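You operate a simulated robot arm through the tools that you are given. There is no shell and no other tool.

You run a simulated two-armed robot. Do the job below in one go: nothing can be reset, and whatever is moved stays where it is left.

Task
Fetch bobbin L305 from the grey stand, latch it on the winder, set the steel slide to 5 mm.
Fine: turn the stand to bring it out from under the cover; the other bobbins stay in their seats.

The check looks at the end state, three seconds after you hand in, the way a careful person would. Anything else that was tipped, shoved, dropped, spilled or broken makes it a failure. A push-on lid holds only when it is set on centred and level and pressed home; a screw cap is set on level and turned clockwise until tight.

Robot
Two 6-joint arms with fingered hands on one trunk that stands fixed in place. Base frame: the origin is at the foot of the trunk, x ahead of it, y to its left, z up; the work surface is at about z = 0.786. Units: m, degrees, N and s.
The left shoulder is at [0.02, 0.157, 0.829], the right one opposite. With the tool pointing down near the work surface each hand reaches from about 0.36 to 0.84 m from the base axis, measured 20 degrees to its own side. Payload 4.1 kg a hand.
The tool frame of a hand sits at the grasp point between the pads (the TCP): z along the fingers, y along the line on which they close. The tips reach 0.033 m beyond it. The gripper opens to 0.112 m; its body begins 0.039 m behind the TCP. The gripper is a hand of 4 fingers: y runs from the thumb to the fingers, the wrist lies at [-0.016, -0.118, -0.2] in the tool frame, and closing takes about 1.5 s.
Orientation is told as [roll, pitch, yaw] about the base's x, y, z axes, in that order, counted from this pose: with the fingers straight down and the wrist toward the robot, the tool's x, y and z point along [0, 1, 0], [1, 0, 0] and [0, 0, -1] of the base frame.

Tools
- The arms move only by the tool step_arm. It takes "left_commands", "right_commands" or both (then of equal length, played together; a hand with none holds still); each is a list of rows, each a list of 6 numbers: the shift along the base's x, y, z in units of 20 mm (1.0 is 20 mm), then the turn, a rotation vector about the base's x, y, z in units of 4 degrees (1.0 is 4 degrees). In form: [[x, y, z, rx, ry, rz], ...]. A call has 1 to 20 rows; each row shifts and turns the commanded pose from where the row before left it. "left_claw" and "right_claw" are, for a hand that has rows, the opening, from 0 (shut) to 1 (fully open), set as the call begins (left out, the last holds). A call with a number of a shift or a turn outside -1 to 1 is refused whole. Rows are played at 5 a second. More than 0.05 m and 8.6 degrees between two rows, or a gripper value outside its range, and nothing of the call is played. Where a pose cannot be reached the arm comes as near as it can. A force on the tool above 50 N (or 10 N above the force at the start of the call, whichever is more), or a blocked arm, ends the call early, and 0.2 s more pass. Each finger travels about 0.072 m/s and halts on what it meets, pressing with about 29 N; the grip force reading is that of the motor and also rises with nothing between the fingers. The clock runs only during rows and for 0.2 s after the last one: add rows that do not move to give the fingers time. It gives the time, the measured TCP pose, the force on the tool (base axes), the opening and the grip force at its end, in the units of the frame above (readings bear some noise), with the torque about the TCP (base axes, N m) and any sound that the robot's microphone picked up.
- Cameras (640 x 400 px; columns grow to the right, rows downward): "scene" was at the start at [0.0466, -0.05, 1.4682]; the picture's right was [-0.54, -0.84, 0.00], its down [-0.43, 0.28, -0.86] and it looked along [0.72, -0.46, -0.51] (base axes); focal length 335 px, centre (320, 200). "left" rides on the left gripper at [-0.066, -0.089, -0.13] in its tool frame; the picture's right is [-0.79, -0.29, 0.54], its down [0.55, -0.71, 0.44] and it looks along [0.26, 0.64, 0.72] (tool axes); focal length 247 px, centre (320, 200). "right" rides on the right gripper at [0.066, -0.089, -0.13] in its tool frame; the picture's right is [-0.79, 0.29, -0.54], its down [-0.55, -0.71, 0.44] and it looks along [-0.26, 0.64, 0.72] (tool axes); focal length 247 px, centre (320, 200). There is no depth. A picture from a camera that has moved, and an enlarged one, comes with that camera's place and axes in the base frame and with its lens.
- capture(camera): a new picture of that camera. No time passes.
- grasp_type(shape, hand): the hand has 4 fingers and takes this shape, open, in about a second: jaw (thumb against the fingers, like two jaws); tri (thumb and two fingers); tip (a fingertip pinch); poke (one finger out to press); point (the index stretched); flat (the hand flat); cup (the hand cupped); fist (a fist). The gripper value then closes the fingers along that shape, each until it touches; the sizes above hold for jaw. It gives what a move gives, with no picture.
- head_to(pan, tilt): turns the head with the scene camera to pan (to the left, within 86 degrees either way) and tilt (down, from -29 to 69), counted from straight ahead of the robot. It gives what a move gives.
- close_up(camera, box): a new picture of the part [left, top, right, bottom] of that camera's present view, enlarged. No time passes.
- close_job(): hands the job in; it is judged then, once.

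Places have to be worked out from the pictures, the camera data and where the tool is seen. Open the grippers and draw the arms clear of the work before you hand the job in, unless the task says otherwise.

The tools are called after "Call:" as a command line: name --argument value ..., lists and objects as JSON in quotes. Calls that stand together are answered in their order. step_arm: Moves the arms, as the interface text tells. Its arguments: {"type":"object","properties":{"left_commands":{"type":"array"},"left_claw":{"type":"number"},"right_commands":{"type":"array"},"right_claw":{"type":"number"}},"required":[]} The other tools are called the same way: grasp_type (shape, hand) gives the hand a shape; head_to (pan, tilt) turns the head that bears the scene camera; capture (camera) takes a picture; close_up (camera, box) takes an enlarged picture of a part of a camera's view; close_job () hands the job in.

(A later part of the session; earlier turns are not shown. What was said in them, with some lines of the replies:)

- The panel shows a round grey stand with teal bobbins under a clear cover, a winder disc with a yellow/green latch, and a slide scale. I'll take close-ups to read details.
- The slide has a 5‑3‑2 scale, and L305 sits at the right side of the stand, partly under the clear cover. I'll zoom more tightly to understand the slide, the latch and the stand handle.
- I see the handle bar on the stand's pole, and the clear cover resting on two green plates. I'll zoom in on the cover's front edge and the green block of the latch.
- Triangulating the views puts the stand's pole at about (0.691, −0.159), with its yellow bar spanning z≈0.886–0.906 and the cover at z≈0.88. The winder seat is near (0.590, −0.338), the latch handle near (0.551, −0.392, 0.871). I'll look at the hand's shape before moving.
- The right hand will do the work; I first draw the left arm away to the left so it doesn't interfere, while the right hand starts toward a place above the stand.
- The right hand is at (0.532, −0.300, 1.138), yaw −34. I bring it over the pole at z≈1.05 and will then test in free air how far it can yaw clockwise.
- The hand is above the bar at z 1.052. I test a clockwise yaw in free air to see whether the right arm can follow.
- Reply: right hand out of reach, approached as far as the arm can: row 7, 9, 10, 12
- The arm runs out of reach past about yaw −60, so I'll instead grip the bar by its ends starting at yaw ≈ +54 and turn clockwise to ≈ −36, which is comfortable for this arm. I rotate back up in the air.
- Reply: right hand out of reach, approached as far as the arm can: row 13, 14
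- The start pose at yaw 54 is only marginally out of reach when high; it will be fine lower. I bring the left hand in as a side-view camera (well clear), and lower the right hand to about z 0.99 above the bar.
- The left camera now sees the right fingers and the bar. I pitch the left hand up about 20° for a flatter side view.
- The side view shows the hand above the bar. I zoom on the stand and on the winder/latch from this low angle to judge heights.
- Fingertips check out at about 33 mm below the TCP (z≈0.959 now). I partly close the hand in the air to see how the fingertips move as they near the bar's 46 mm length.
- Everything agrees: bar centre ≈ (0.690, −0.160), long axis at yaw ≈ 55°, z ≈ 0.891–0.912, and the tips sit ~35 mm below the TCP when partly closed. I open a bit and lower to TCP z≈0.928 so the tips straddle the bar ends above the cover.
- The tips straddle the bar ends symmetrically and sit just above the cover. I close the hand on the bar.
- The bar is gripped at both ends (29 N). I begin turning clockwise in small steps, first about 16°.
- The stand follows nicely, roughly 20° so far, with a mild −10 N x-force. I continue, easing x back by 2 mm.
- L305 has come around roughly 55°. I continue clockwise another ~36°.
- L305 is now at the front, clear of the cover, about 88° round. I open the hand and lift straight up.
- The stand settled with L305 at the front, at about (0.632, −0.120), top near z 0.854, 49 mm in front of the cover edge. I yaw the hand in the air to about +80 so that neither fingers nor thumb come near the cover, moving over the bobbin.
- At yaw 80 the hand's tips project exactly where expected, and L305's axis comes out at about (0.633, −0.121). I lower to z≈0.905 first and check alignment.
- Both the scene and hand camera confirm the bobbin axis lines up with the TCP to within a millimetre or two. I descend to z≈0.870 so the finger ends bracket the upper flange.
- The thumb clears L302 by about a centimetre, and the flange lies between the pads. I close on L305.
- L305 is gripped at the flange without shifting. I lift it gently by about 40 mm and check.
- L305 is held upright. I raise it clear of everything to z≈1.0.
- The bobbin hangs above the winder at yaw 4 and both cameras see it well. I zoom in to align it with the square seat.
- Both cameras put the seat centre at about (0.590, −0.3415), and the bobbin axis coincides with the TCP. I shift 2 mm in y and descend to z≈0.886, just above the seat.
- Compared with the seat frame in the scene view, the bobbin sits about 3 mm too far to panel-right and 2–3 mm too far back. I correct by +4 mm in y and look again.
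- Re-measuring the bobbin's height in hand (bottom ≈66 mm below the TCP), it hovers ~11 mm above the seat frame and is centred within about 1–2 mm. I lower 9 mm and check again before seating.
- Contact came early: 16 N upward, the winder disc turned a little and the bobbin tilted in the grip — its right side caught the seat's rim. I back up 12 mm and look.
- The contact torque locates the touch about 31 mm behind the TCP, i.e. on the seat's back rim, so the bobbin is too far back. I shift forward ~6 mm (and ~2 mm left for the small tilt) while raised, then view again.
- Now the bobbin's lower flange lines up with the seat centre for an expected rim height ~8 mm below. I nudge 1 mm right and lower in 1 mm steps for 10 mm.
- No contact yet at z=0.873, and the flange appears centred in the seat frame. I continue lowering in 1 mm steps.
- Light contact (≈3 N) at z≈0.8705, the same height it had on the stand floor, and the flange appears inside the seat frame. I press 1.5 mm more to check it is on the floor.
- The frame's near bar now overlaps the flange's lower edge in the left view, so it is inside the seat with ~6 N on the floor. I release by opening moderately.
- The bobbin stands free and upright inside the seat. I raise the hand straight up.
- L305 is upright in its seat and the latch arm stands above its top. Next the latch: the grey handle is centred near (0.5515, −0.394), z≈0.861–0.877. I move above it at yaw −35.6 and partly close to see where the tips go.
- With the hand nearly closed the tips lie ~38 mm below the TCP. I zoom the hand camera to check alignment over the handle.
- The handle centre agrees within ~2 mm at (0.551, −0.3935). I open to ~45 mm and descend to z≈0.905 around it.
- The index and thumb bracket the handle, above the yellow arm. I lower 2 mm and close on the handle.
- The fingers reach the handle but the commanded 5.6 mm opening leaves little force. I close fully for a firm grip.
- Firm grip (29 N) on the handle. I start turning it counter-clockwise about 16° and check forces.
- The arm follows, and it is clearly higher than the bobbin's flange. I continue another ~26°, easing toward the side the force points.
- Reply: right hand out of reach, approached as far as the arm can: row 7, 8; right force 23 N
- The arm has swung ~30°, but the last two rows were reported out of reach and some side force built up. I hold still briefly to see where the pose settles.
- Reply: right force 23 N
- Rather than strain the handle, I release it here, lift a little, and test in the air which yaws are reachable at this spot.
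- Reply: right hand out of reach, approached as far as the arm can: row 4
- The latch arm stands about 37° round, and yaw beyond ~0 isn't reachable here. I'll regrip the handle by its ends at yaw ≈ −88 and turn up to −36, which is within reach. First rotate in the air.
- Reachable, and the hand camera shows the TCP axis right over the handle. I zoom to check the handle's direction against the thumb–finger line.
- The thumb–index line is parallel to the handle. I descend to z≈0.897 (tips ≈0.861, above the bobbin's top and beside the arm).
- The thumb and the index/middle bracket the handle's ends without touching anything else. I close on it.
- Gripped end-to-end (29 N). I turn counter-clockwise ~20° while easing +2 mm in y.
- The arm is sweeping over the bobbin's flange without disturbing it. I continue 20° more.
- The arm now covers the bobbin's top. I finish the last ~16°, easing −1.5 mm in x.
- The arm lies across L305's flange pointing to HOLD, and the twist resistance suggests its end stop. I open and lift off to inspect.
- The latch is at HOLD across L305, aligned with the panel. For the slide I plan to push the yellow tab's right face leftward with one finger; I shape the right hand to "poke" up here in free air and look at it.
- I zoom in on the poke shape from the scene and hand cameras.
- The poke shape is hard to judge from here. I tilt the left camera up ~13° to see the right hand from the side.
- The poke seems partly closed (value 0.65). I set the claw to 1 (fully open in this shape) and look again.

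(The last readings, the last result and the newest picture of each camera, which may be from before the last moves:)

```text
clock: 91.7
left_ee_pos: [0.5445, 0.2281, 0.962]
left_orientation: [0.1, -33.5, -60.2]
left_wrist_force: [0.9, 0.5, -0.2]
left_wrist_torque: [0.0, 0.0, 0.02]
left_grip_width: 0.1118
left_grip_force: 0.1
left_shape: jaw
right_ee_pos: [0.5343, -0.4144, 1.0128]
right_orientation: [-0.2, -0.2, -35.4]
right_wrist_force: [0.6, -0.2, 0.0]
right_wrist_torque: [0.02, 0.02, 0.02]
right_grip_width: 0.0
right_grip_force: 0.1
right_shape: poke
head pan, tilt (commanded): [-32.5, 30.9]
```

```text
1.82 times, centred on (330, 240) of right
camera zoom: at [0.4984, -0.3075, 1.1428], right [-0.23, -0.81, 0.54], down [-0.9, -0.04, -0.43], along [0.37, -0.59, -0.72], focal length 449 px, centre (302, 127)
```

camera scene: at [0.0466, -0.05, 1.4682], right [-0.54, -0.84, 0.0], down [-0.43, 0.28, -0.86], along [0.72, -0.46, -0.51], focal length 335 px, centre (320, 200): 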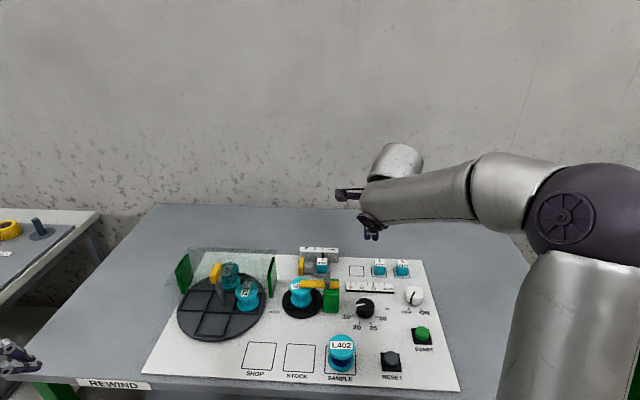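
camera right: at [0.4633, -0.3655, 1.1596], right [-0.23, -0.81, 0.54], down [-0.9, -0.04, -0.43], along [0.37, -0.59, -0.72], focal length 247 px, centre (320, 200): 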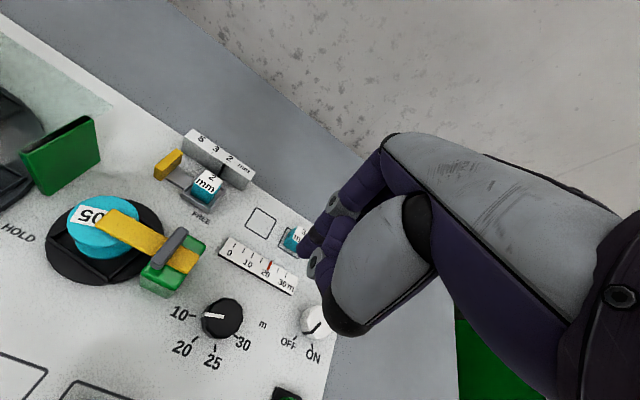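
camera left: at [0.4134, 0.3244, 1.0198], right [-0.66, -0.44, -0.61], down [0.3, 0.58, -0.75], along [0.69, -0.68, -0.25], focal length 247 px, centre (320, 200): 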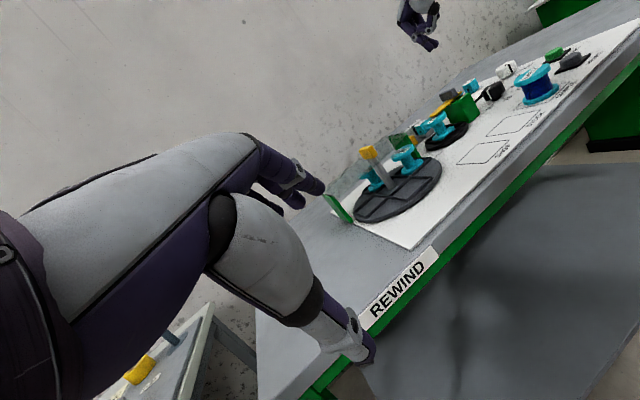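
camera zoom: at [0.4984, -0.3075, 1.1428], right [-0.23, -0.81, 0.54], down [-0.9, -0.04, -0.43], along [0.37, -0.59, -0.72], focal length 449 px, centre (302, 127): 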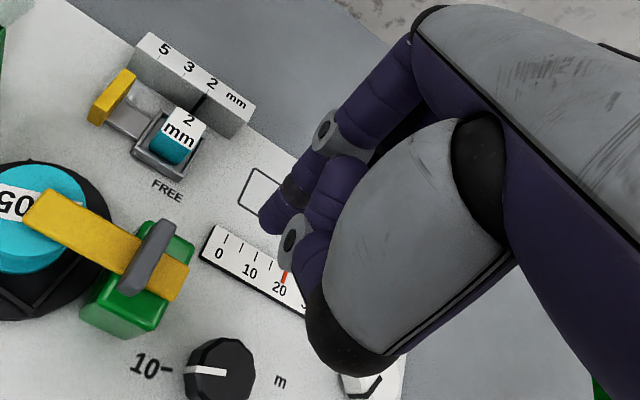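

The poke fingers slant too much to push cleanly. Instead I'll use the jaw shape with the thumb (which hangs straight) behind the tab's right face and the fingers loosely on its far side, at yaw ≈30, which keeps everything clear of the cover. First I restore the jaw shape.

Call:
grasp_type --hand "right" --shape "jaw"

Call:
step_arm --right_commands '[[0.22, -0.2, -0.1, 0, 0, 0.96], [0.22, -0.2, -0.1, 0, 0, 0.96], [0.22, -0.2, -0.1, 0, 0, 0.96], [0.22, -0.2, -0.1, 0, 0, 0.96], [0.22, -0.2, -0.1, 0, 0, 0.96], [0.22, -0.2, -0.1, 0, 0, 0.96], [0.22, -0.2, -0.1, 0, 0, 0.96], [0.22, -0.2, -0.1, 0, 0, 0.96], [0.22, -0.2, -0.1, 0, 0, 0.96], [0.22, -0.2, -0.1, 0, 0, 0.96], [0.22, -0.2, -0.1, 0, 0, 0.96], [0.22, -0.2, -0.1, 0, 0, 0.96], [0.22, -0.2, -0.1, 0, 0, 0.96], [0.22, -0.2, -0.1, 0, 0, 0.96], [0.22, -0.2, -0.1, 0, 0, 0.96], [0.22, -0.2, -0.1, 0, 0, 0.96], [0.22, -0.2, -0.1, 0, 0, 0.96]]' --right_claw 0.46

Call:
capture --camera "scene"

Call:
capture --camera "right"

```text
clock: 92.6
left_ee_pos: [0.5431, 0.2279, 0.9606]
left_orientation: [0.2, -33.4, -60.1]
left_wrist_force: [-0.6, -0.5, -0.3]
left_wrist_torque: [-0.02, -0.03, -0.01]
left_grip_width: 0.1117
left_grip_force: 0.1
left_shape: jaw
right_ee_pos: [0.5344, -0.4139, 1.013]
right_orientation: [-0.3, -0.1, -35.4]
right_wrist_force: [-0.6, 0.2, -0.5]
right_wrist_torque: [0.04, 0.0, 0.0]
right_grip_width: 0.1119
right_grip_force: 0.1
right_shape: jaw
head pan, tilt (commanded): [-32.5, 30.9]
```

```text
clock: 96.2
left_ee_pos: [0.5432, 0.2287, 0.9609]
left_orientation: [0.1, -33.4, -60.1]
left_wrist_force: [0.1, 0.9, 0.0]
left_wrist_torque: [-0.03, 0.0, -0.02]
left_grip_width: 0.1115
left_grip_force: 0.0
left_shape: jaw
right_ee_pos: [0.6069, -0.4815, 0.9778]
right_orientation: [-0.3, -0.1, 29.9]
right_wrist_force: [-0.3, 0.0, 0.6]
right_wrist_torque: [-0.04, -0.02, -0.03]
right_grip_width: 0.0519
right_grip_force: 0.0
right_shape: jaw
head pan, tilt (commanded): [-32.5, 30.9]
```

```text
taken
camera scene: at [0.0464, -0.0499, 1.4683], right [-0.54, -0.84, 0.0], down [-0.43, 0.28, -0.86], along [0.72, -0.46, -0.51], focal length 335 px, centre (320, 200)
```

scene: 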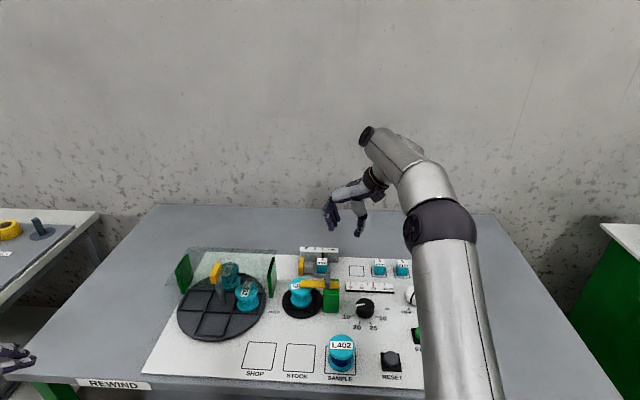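

```text
taken
camera right: at [0.4959, -0.4691, 1.1084], right [0.64, -0.54, 0.54], down [-0.34, -0.84, -0.43], along [0.69, 0.09, -0.72], focal length 247 px, centre (320, 200)
```

right: 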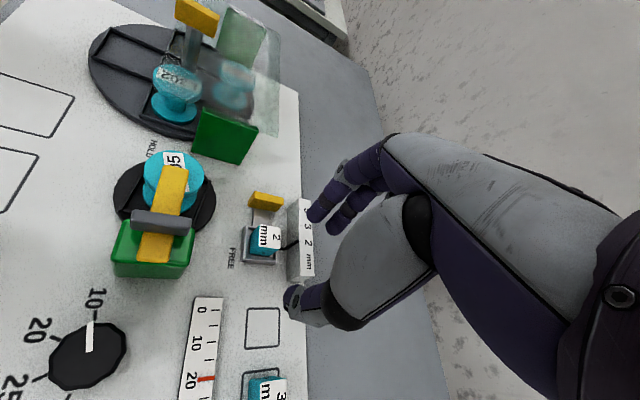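

The view of the slide is good from here. I zoom to refine the tab's position.

Call:
close_up --camera "right" --box '[220, 170, 330, 290]'

Call:
close_up --camera "scene" --box '[285, 235, 350, 285]'

```text
3.33 times, centred on (275, 230) of right
camera zoom: at [0.4959, -0.4691, 1.1084], right [0.64, -0.54, 0.54], down [-0.34, -0.84, -0.43], along [0.69, 0.09, -0.72], focal length 823 px, centre (470, 100)
```

zoom: 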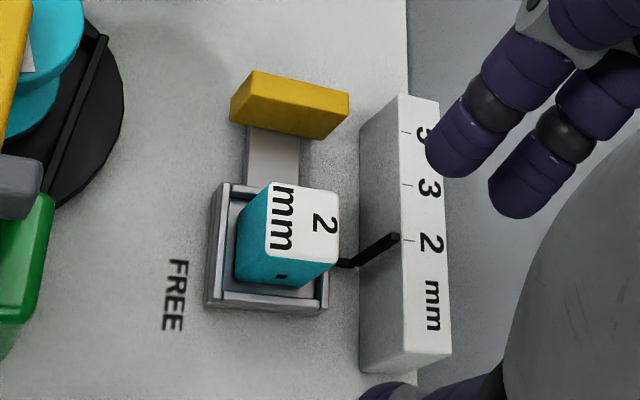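

```text
8.00 times, centred on (318, 260) of scene
camera zoom: at [0.0464, -0.0499, 1.4683], right [-0.54, -0.84, 0.0], down [-0.43, 0.28, -0.86], along [0.72, -0.46, -0.51], focal length 2680 px, centre (340, -280)
```

zoom: 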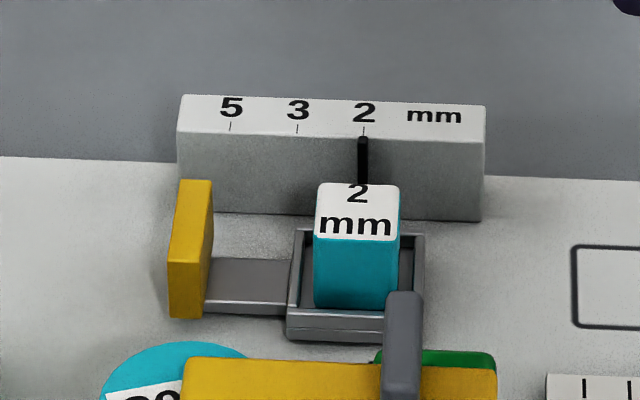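

Both cameras agree: the tab's right face centre is at about (0.682, −0.398), tab top z≈0.818, and the 2→5 marks are 50 mm apart. I move the hand so the thumb is poised above the gap just right of the tab.

Call:
step_arm --right_commands '[[0.482, 0.456, -0.464, 0, 0, 0], [0.482, 0.456, -0.464, 0, 0, 0], [0.482, 0.456, -0.464, 0, 0, 0], [0.482, 0.456, -0.464, 0, 0, 0], [0.482, 0.456, -0.464, 0, 0, 0], [0.482, 0.456, -0.464, 0, 0, 0], [0.482, 0.456, -0.464, 0, 0, 0], [0.482, 0.456, -0.464, 0, 0, 0], [0.482, 0.456, -0.464, 0, 0, 0], [0.482, 0.456, -0.464, 0, 0, 0]]'

Call:
close_up --camera "scene" --box '[270, 220, 370, 300]'

Call:
close_up --camera "right" --box '[200, 150, 400, 350]'

Call:
close_up --camera "left" --box '[380, 60, 480, 160]'

```text
clock: 98.4
left_ee_pos: [0.5427, 0.2295, 0.962]
left_orientation: [0.2, -33.4, -60.2]
left_wrist_force: [-0.3, -0.4, 0.0]
left_wrist_torque: [0.0, -0.02, -0.02]
left_grip_width: 0.1119
left_grip_force: 0.1
left_shape: jaw
right_ee_pos: [0.7017, -0.391, 0.8841]
right_orientation: [-0.4, -0.2, 29.8]
right_wrist_force: [-0.1, 0.6, -0.3]
right_wrist_torque: [-0.01, -0.03, 0.03]
right_grip_width: 0.0519
right_grip_force: 0.1
right_shape: jaw
head pan, tilt (commanded): [-32.5, 30.9]
```

```text
5.00 times, centred on (320, 260) of scene
camera zoom: at [0.0464, -0.05, 1.4683], right [-0.54, -0.84, 0.0], down [-0.43, 0.28, -0.86], along [0.72, -0.46, -0.51], focal length 1675 px, centre (320, -100)
```

zoom: 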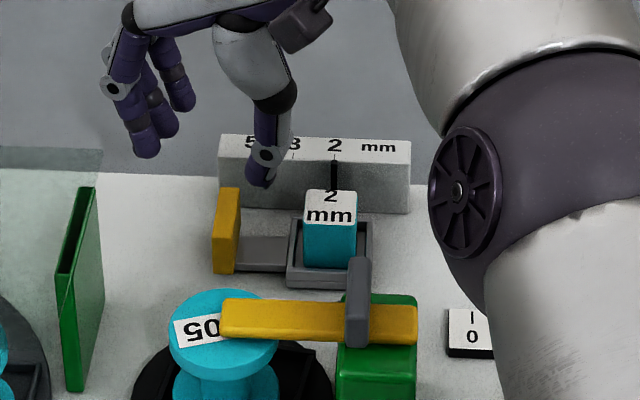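

```text
2.00 times, centred on (300, 250) of right
camera zoom: at [0.5904, -0.3772, 1.0146], right [0.64, -0.54, 0.54], down [-0.34, -0.83, -0.43], along [0.69, 0.09, -0.72], focal length 494 px, centre (360, 100)
```

zoom: 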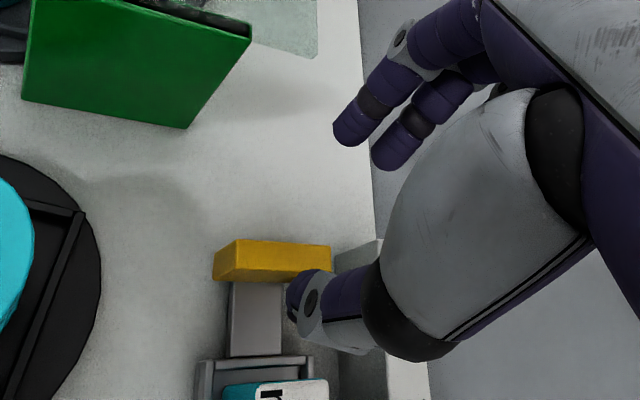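

```text
4.00 times, centred on (430, 110) of left
camera zoom: at [0.4133, 0.3246, 1.0198], right [-0.66, -0.44, -0.61], down [0.3, 0.58, -0.75], along [0.69, -0.68, -0.25], focal length 988 px, centre (-120, 560)
```

zoom: 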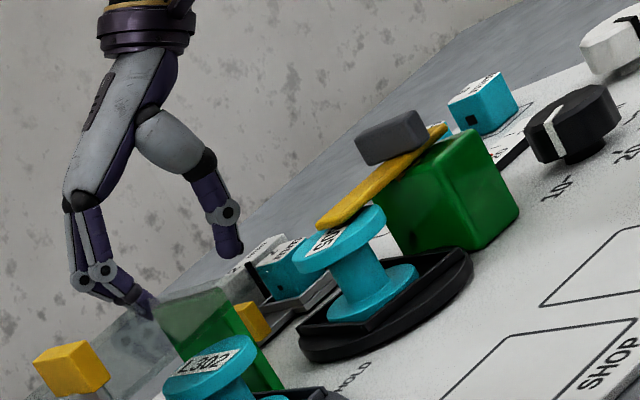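

Projecting straight down, the thumb will land between the tab and the tray with ~3 mm to the tab. I shift 4 mm forward to be nearer the tab's middle and descend to z≈0.844.

Call:
step_arm --right_commands '[[-0.165, 0.115, 0, 0, 0, 0], [0, 0, -0.4, 0, 0, 0], [0, 0, -0.4, 0, 0, 0], [0, 0, -0.4, 0, 0, 0], [0, 0, -0.4, 0, 0, 0], [0, 0, -0.4, 0, 0, 0], [0, 0, 0, 0, 0, 0]]'

Call:
close_up --camera "scene" --box '[285, 235, 350, 285]'

Call:
close_up --camera "right" --box '[220, 170, 360, 310]'

Call:
close_up --camera "left" --box '[380, 80, 460, 160]'

```text
clock: 100.0
left_ee_pos: [0.5431, 0.2298, 0.9617]
left_orientation: [0.1, -33.4, -60.2]
left_wrist_force: [-0.2, 0.7, -0.2]
left_wrist_torque: [0.01, 0.0, 0.0]
left_grip_width: 0.1113
left_grip_force: 0.0
left_shape: jaw
right_ee_pos: [0.7013, -0.3902, 0.8431]
right_orientation: [-0.3, -0.1, 29.8]
right_wrist_force: [-0.2, 0.1, -0.2]
right_wrist_torque: [-0.02, 0.01, -0.02]
right_grip_width: 0.0518
right_grip_force: 0.1
right_shape: jaw
head pan, tilt (commanded): [-32.5, 30.9]
```

```text
8.00 times, centred on (318, 260) of scene
camera zoom: at [0.0465, -0.05, 1.4682], right [-0.54, -0.84, 0.0], down [-0.43, 0.28, -0.86], along [0.72, -0.46, -0.51], focal length 2680 px, centre (340, -280)
```

zoom: 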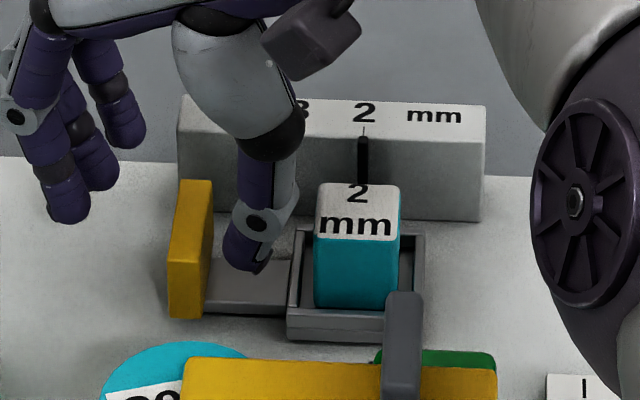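

```text
2.86 times, centred on (290, 240) of right
camera zoom: at [0.5887, -0.3762, 0.9743], right [0.64, -0.54, 0.54], down [-0.34, -0.83, -0.43], along [0.69, 0.09, -0.72], focal length 706 px, centre (406, 86)
```

zoom: 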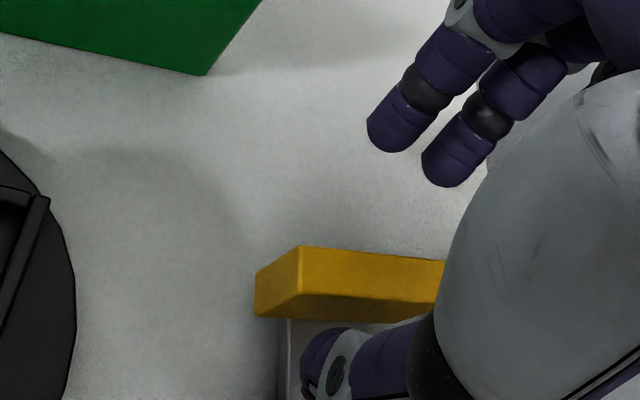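

```text
5.00 times, centred on (420, 120) of left
camera zoom: at [0.4134, 0.3247, 1.0197], right [-0.66, -0.44, -0.61], down [0.3, 0.58, -0.75], along [0.69, -0.68, -0.25], focal length 1235 px, centre (-180, 600)
```

zoom: 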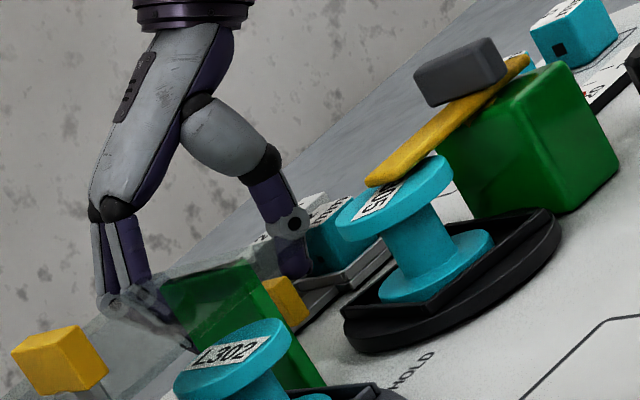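

The thumb sits in the gap beside the tab, no contact forces. I push panel-left, first 20 mm.

Call:
step_arm --right_commands '[[0.117, 0.162, 0, 0, 0, 0], [0.117, 0.162, 0, 0, 0, 0], [0.117, 0.162, 0, 0, 0, 0], [0.117, 0.162, 0, 0, 0, 0], [0.117, 0.162, 0, 0, 0, 0]]'

Call:
close_up --camera "scene" --box '[285, 235, 350, 285]'

Call:
close_up --camera "left" --box '[380, 80, 460, 160]'

```text
clock: 101.2
left_ee_pos: [0.5435, 0.2292, 0.9619]
left_orientation: [0.3, -33.5, -60.3]
left_wrist_force: [0.4, -0.3, -0.3]
left_wrist_torque: [-0.03, 0.04, 0.0]
left_grip_width: 0.1117
left_grip_force: 0.2
left_shape: jaw
right_ee_pos: [0.7122, -0.3741, 0.8449]
right_orientation: [-0.3, -0.2, 29.8]
right_wrist_force: [0.0, -0.3, -0.5]
right_wrist_torque: [-0.04, -0.03, 0.03]
right_grip_width: 0.052
right_grip_force: 0.0
right_shape: jaw
head pan, tilt (commanded): [-32.5, 30.9]
```

```text
8.00 times, centred on (318, 260) of scene
camera zoom: at [0.0465, -0.05, 1.4682], right [-0.54, -0.84, 0.0], down [-0.43, 0.28, -0.86], along [0.72, -0.46, -0.51], focal length 2680 px, centre (340, -280)
```

zoom: 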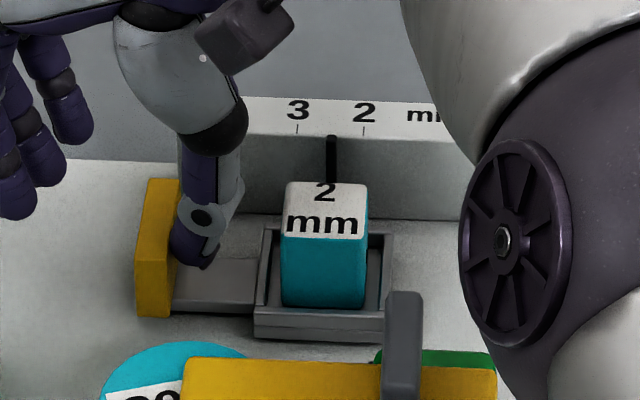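

```text
5.00 times, centred on (420, 120) of left
camera zoom: at [0.4134, 0.3246, 1.0197], right [-0.66, -0.44, -0.61], down [0.3, 0.58, -0.75], along [0.69, -0.68, -0.25], focal length 1235 px, centre (-180, 600)
```

zoom: 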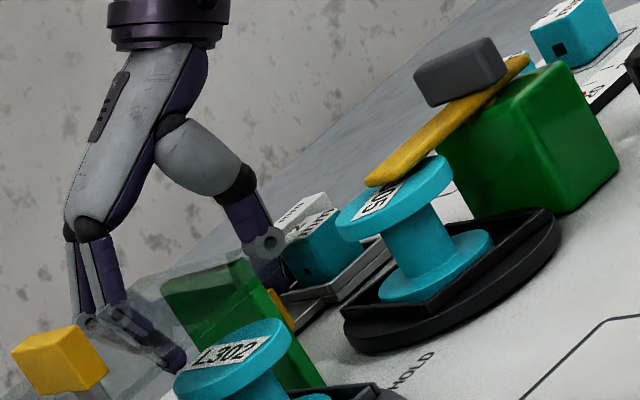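

The pointer moved from 2 to about halfway to 3 — the slide runs smoothly. I push 28 mm more in 4 mm steps.

Call:
step_arm --right_commands '[[0.117, 0.162, 0, 0, 0, 0], [0.117, 0.162, 0, 0, 0, 0], [0.117, 0.162, 0, 0, 0, 0], [0.117, 0.162, 0, 0, 0, 0], [0.117, 0.162, 0, 0, 0, 0], [0.117, 0.162, 0, 0, 0, 0], [0.117, 0.162, 0, 0, 0, 0]]'

Call:
close_up --camera "scene" --box '[275, 235, 340, 285]'

Call:
close_up --camera "left" --box '[360, 80, 460, 170]'

Call:
close_up --camera "right" --box '[160, 100, 400, 330]'

```text
clock: 102.8
left_ee_pos: [0.5444, 0.2297, 0.9614]
left_orientation: [0.2, -33.4, -60.3]
left_wrist_force: [0.5, 0.7, -0.8]
left_wrist_torque: [0.02, 0.01, -0.01]
left_grip_width: 0.1117
left_grip_force: 0.0
left_shape: jaw
right_ee_pos: [0.7291, -0.3513, 0.8448]
right_orientation: [-0.4, -0.2, 29.8]
right_wrist_force: [-1.0, -0.7, 0.4]
right_wrist_torque: [-0.02, 0.02, 0.0]
right_grip_width: 0.0521
right_grip_force: 0.1
right_shape: jaw
head pan, tilt (commanded): [-32.5, 30.9]
```

```text
8.00 times, centred on (308, 260) of scene
camera zoom: at [0.0465, -0.05, 1.4682], right [-0.54, -0.84, 0.0], down [-0.43, 0.28, -0.86], along [0.72, -0.46, -0.51], focal length 2680 px, centre (420, -280)
```

zoom: 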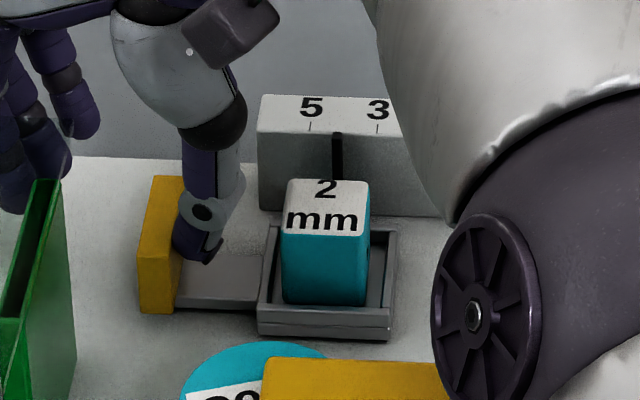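

```text
4.44 times, centred on (410, 125) of left
camera zoom: at [0.4134, 0.3246, 1.0197], right [-0.66, -0.44, -0.61], down [0.3, 0.58, -0.75], along [0.69, -0.68, -0.25], focal length 1098 px, centre (-80, 533)
```

zoom: 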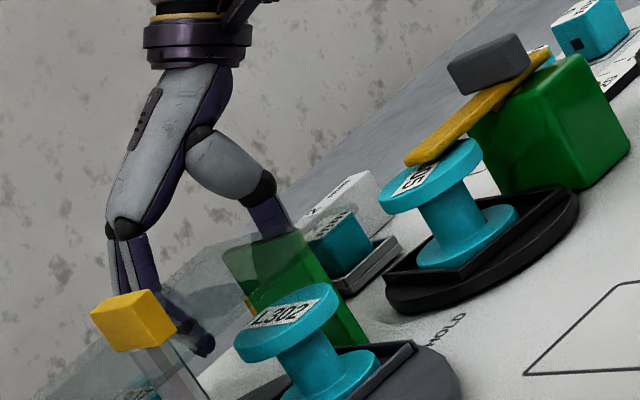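

```text
1.74 times, centred on (280, 215) of right
camera zoom: at [0.6167, -0.3382, 0.9762], right [0.64, -0.54, 0.54], down [-0.34, -0.83, -0.43], along [0.69, 0.09, -0.72], focal length 430 px, centre (390, 174)
```

zoom: 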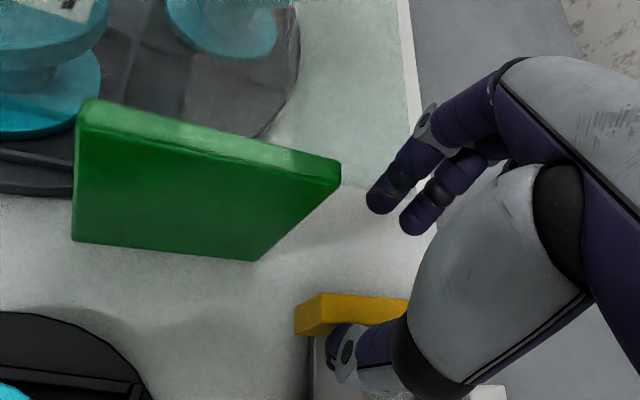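

The pointer is ~10 mm short of 5 and forces are ~1 N. I push 8 mm more slowly, then read the scale closely.

Call:
step_arm --right_commands '[[0.0585, 0.081, 0, 0, 0, 0], [0.0585, 0.081, 0, 0, 0, 0], [0.0585, 0.081, 0, 0, 0, 0], [0.0585, 0.081, 0, 0, 0, 0], [0, 0, 0, 0, 0, 0]]'

Call:
close_up --camera "scene" --box '[292, 240, 332, 270]'

Call:
close_up --camera "right" --box '[240, 130, 400, 290]'

```text
clock: 104.0
left_ee_pos: [0.5451, 0.2287, 0.961]
left_orientation: [0.2, -33.5, -60.2]
left_wrist_force: [-1.6, -0.3, 0.3]
left_wrist_torque: [-0.01, -0.03, 0.02]
left_grip_width: 0.1116
left_grip_force: 0.0
left_shape: jaw
right_ee_pos: [0.7317, -0.3432, 0.8457]
right_orientation: [-0.4, -0.2, 29.7]
right_wrist_force: [0.2, -0.1, 0.4]
right_wrist_torque: [-0.04, -0.01, -0.02]
right_grip_width: 0.0517
right_grip_force: 0.0
right_shape: jaw
head pan, tilt (commanded): [-32.5, 30.9]
```

```text
13.33 times, centred on (312, 255) of scene
camera zoom: at [0.0466, -0.05, 1.4682], right [-0.54, -0.84, 0.0], down [-0.43, 0.28, -0.86], along [0.72, -0.46, -0.51], focal length 4467 px, centre (427, -533)
```

zoom: 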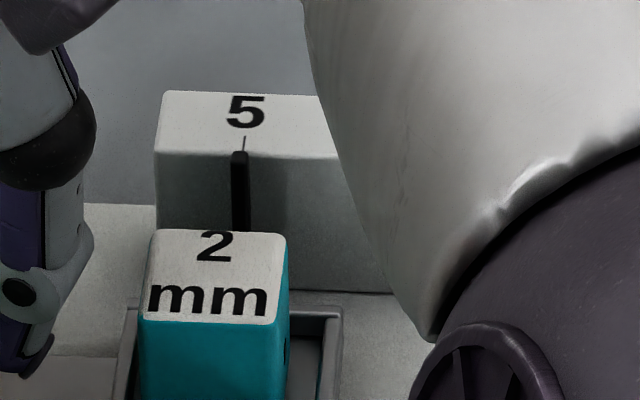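

```text
2.50 times, centred on (320, 210) of right
camera zoom: at [0.6208, -0.3304, 0.9755], right [0.64, -0.54, 0.54], down [-0.34, -0.83, -0.43], along [0.69, 0.09, -0.72], focal length 617 px, centre (320, 175)
```

zoom: 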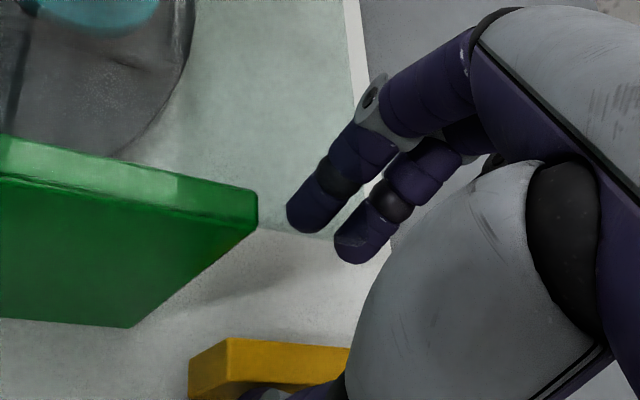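

The pointer is right at the 5 tick, perhaps half a millimetre past. I take a tighter look.

Call:
close_up --camera "scene" --box '[300, 245, 316, 257]'

```text
16.00 times, centred on (308, 251) of scene
camera zoom: at [0.0466, -0.05, 1.4682], right [-0.54, -0.84, 0.0], down [-0.43, 0.28, -0.86], along [0.72, -0.46, -0.51], focal length 5360 px, centre (512, -616)
```

zoom: 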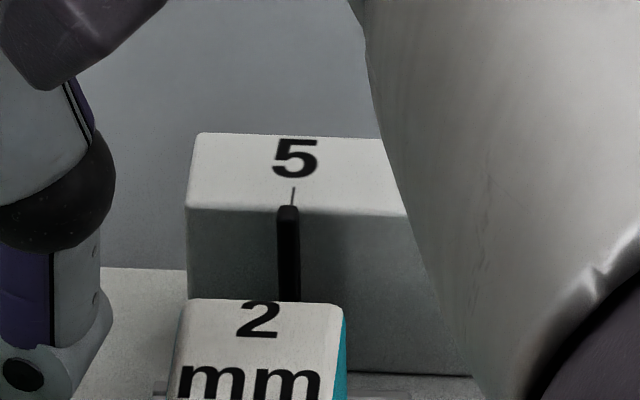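

The pointer is within ~0.5 mm of the 5 mark. I back the thumb off 4 mm to the right and lift straight up.

Call:
step_arm --right_commands '[[-0.0585, -0.081, 0, 0, 0, 0], [-0.0585, -0.081, 0, 0, 0, 0], [0, 0, 0.3, 0, 0, 0], [0, 0, 0.5, 0, 0, 0], [0, 0, 0.5, 0, 0, 0], [0, 0, 0.5, 0, 0, 0], [0, 0, 0.5, 0, 0, 0], [0, 0, 0.3, 0, 0, 0]]'

Call:
close_up --camera "scene" --box '[275, 235, 355, 295]'

Call:
capture --camera "right"

```text
clock: 105.8
left_ee_pos: [0.5426, 0.2293, 0.9606]
left_orientation: [0.3, -33.4, -60.2]
left_wrist_force: [0.1, 0.2, 0.4]
left_wrist_torque: [-0.03, -0.02, -0.01]
left_grip_width: 0.1116
left_grip_force: 0.0
left_shape: jaw
right_ee_pos: [0.7308, -0.3469, 0.8977]
right_orientation: [-0.3, -0.1, 29.8]
right_wrist_force: [0.4, 1.0, 0.1]
right_wrist_torque: [0.0, 0.0, -0.02]
right_grip_width: 0.0521
right_grip_force: 0.0
right_shape: jaw
head pan, tilt (commanded): [-32.5, 30.9]
```

```text
6.67 times, centred on (315, 265) of scene
camera zoom: at [0.0466, -0.05, 1.4682], right [-0.54, -0.84, 0.0], down [-0.43, 0.28, -0.86], along [0.72, -0.46, -0.51], focal length 2233 px, centre (353, -233)
```

zoom: 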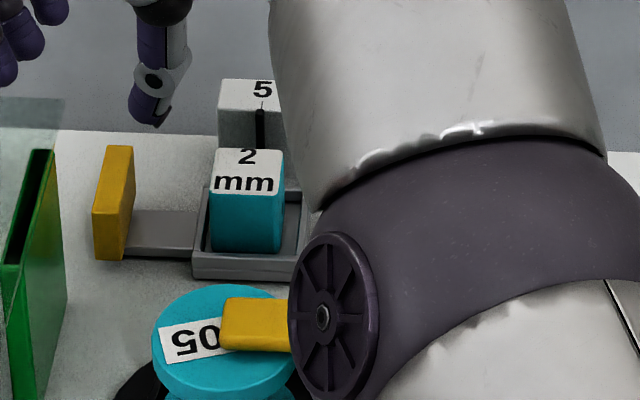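

```text
taken
camera right: at [0.6186, -0.3339, 1.0274], right [0.64, -0.54, 0.54], down [-0.34, -0.83, -0.43], along [0.69, 0.09, -0.72], focal length 247 px, centre (320, 200)
```

right: 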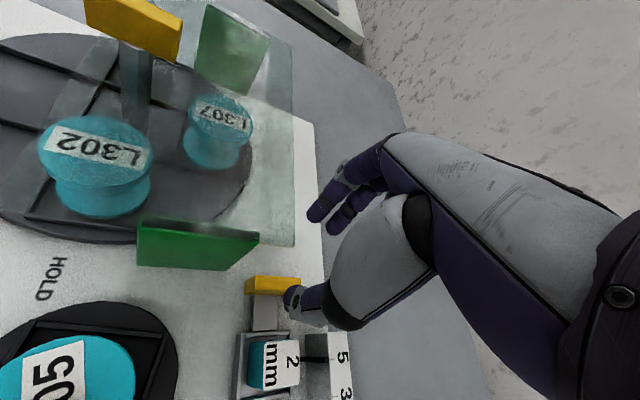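

The slide stays at 5. I withdraw the right hand along the way it came, rising.

Call:
step_arm --right_commands '[[-0.29, -0.41, 0.1, 0, 0, 0], [-0.29, -0.41, 0.1, 0, 0, 0], [-0.29, -0.41, 0.1, 0, 0, 0], [-0.29, -0.41, 0.1, 0, 0, 0], [-0.29, -0.41, 0.1, 0, 0, 0], [-0.482, -0.456, 0.5, 0, 0, 0], [-0.482, -0.456, 0.5, 0, 0, 0], [-0.482, -0.456, 0.5, 0, 0, 0], [-0.482, -0.456, 0.5, 0, 0, 0], [-0.482, -0.456, 0.5, 0, 0, 0], [-0.482, -0.456, 0.5, 0, 0, 0], [-0.482, -0.456, 0.5, 0, 0, 0], [-0.482, -0.456, 0.5, 0, 0, 0], [-0.482, -0.456, 0.5, 0, 0, 0], [-0.482, -0.456, 0.5, 0, 0, 0]]'

Call:
capture --camera "scene"

```text
clock: 109.0
left_ee_pos: [0.5425, 0.2293, 0.9617]
left_orientation: [0.2, -33.4, -60.1]
left_wrist_force: [0.1, 0.0, -1.3]
left_wrist_torque: [0.01, -0.01, -0.06]
left_grip_width: 0.1119
left_grip_force: 0.2
left_shape: jaw
right_ee_pos: [0.606, -0.4773, 1.0075]
right_orientation: [-0.4, -0.2, 29.8]
right_wrist_force: [0.0, 0.1, 0.2]
right_wrist_torque: [0.01, 0.02, -0.02]
right_grip_width: 0.0517
right_grip_force: 0.0
right_shape: jaw
head pan, tilt (commanded): [-32.5, 30.9]
```

```text
taken
camera scene: at [0.0467, -0.0499, 1.4682], right [-0.54, -0.84, 0.0], down [-0.43, 0.28, -0.86], along [0.72, -0.46, -0.51], focal length 335 px, centre (320, 200)
```

scene: 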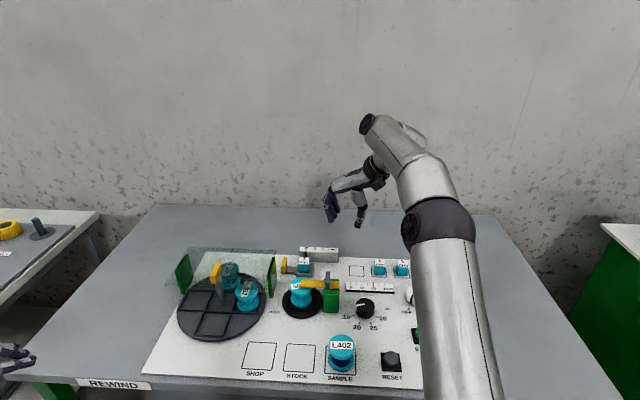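

I bring both arms back to their starting places and open the right hand fully.

Call:
step_arm --left_commands '[[-0.6, 0.13, 0.7, 0.45, 0.26, 0], [-0.6, 0.13, 0.7, 0.45, 0.26, 0], [-0.6, 0.13, 0.7, 0.45, 0.26, 0], [-0.6, 0.13, 0.7, 0.45, 0.26, 0], [-0.6, 0.13, 0.7, 0.45, 0.26, 0], [-0.6, 0.13, 0.7, 0.45, 0.26, 0], [-0.6, 0.13, 0.7, 0.45, 0.26, 0], [-0.6, 0.13, 0.7, 0.45, 0.26, 0], [-0.6, 0.13, 0.7, 0.45, 0.26, 0], [-0.6, 0.13, 0.7, 0.45, 0.26, 0], [-0.6, 0.13, 0.7, 0.45, 0.26, 0], [-0.6, 0.13, 0.7, 0.45, 0.26, 0], [-0.6, 0.13, 0.7, 0.45, 0.26, 0], [-0.6, 0.13, 0.7, 0.45, 0.26, 0], [-0.6, 0.13, 0.7, 0.45, 0.26, 0], [-0.6, 0.13, 0.7, 0.45, 0.26, 0]]' --right_commands '[[-0.8, 0, 0.2, 0, 0, -0.84], [-0.8, 0, 0.2, 0, 0, -0.84], [-0.8, 0, 0.4, 0, 0, -0.84], [-0.63, 0, 0.7, 0, 0, -0.84], [-0.63, 0, 0.7, 0, 0, -0.84], [-0.63, 0, 0.7, 0, 0, -0.84], [-0.63, 0, 0.7, 0, 0, -0.84], [-0.63, 0, 0.7, 0, 0, -0.84], [-0.63, 0, 0.7, 0, 0, -0.84], [-0.63, 0, 0.7, 0, 0, -0.84], [-0.63, 0, 0.7, 0, 0, -0.84], [-0.63, 0, 0.7, 0, 0, -0.84], [-0.63, 0, 0.7, 0, 0, -0.84], [-0.5, 0, 0.7, 0, 0, -0.84], [-0.5, 0, 0.7, 0, 0, -0.84], [-0.5, 0, 0.5, 0, 0, -0.84]]' --right_claw 1.0 --left_claw 1.0

Call:
capture --camera "scene"

Call:
close_up --camera "scene" --box '[270, 235, 370, 325]'

Call:
close_up --camera "scene" --box '[160, 235, 300, 350]'

Call:
capture --camera "right"

Call:
capture --camera "left"

```text
clock: 112.4
left_ee_pos: [0.352, 0.272, 1.1833]
left_orientation: [0.1, -0.1, -60.1]
left_wrist_force: [0.3, -0.4, -0.2]
left_wrist_torque: [0.01, 0.01, -0.01]
left_grip_width: 0.1116
left_grip_force: 0.0
left_shape: jaw
right_ee_pos: [0.4039, -0.4794, 1.2015]
right_orientation: [-0.3, -0.2, -24.1]
right_wrist_force: [0.6, 0.0, 0.4]
right_wrist_torque: [-0.02, 0.02, 0.01]
right_grip_width: 0.1116
right_grip_force: 0.0
right_shape: jaw
head pan, tilt (commanded): [-32.5, 30.9]
```

```text
taken
camera scene: at [0.0468, -0.05, 1.4682], right [-0.54, -0.84, 0.0], down [-0.43, 0.28, -0.86], along [0.72, -0.46, -0.51], focal length 335 px, centre (320, 200)
```

scene: 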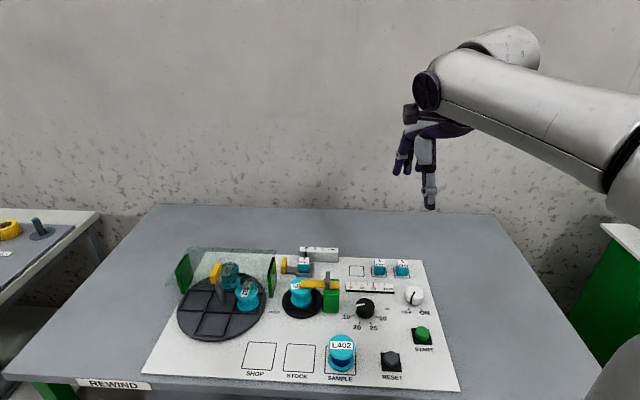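

```text
4.44 times, centred on (320, 280) of scene
camera zoom: at [0.0468, -0.05, 1.4682], right [-0.54, -0.84, 0.0], down [-0.43, 0.28, -0.86], along [0.72, -0.46, -0.51], focal length 1489 px, centre (320, -156)
```

zoom: 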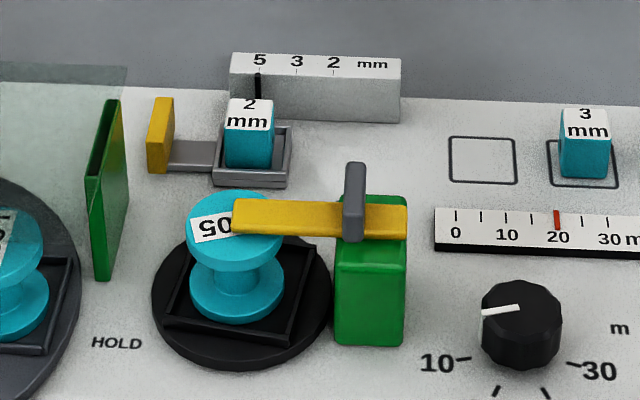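

```text
3.48 times, centred on (230, 292) of scene
camera zoom: at [0.0468, -0.05, 1.4682], right [-0.54, -0.84, 0.0], down [-0.43, 0.28, -0.86], along [0.72, -0.46, -0.51], focal length 1165 px, centre (633, -122)
```

zoom: 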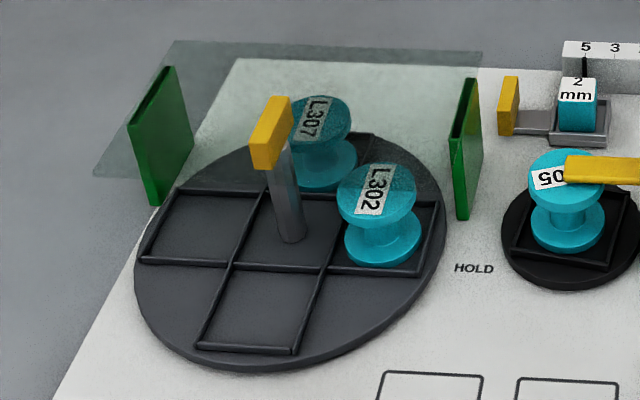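

```text
taken
camera right: at [0.3478, -0.3817, 1.3313], right [-0.06, -0.84, 0.54], down [-0.87, -0.22, -0.43], along [0.48, -0.5, -0.72], focal length 247 px, centre (320, 200)
```

right: 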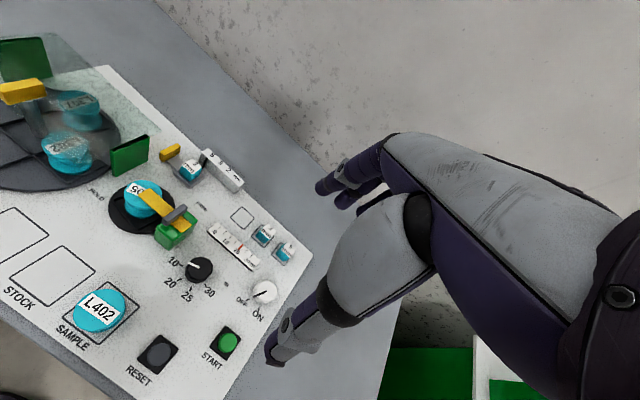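

```text
taken
camera left: at [0.2501, 0.3181, 1.3127], right [-0.83, -0.15, -0.54], down [0.13, 0.89, -0.44], along [0.55, -0.43, -0.72], focal length 247 px, centre (320, 200)
```

left: 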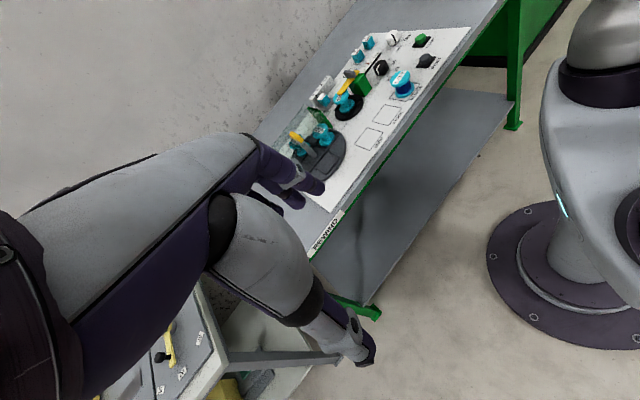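

All checks out: L305 is seated under the latch at HOLD, the pointer is on 5 with the 2 mm block undisturbed in its tray, and L302 and L307 are still in their seats. Both hands are open and drawn clear, so I hand the job in.

Call:
close_job

```text
The job is handed in.
```

I turned the stand, put bobbin L305 on the winder and latched it, set the steel slide to 5 mm, and handed the job in.

- **Stand:** It was turned about 90° clockwise to bring L305 out from under the cover. L302 and L307 stayed in their seats.
- **Bobbin:** L305 stands upright in the winder's square seat. My first try at lowering it touched the seat's rim. That turned the winder disc about 10°, and I left it there.
- **Latch:** The yellow arm was swung from FREE to HOLD and lies across L305's top flange.
- **Slide:** The pointer is within about 0.5 mm of the 5 mark. The small "2 mm" block rode along in the slide's tray. I took the instruction to mean the pointer position, so I did not swap it for the 5 mm block.

In the final pictures nothing else on the panel looked disturbed. Both hands are open and clear of the work.
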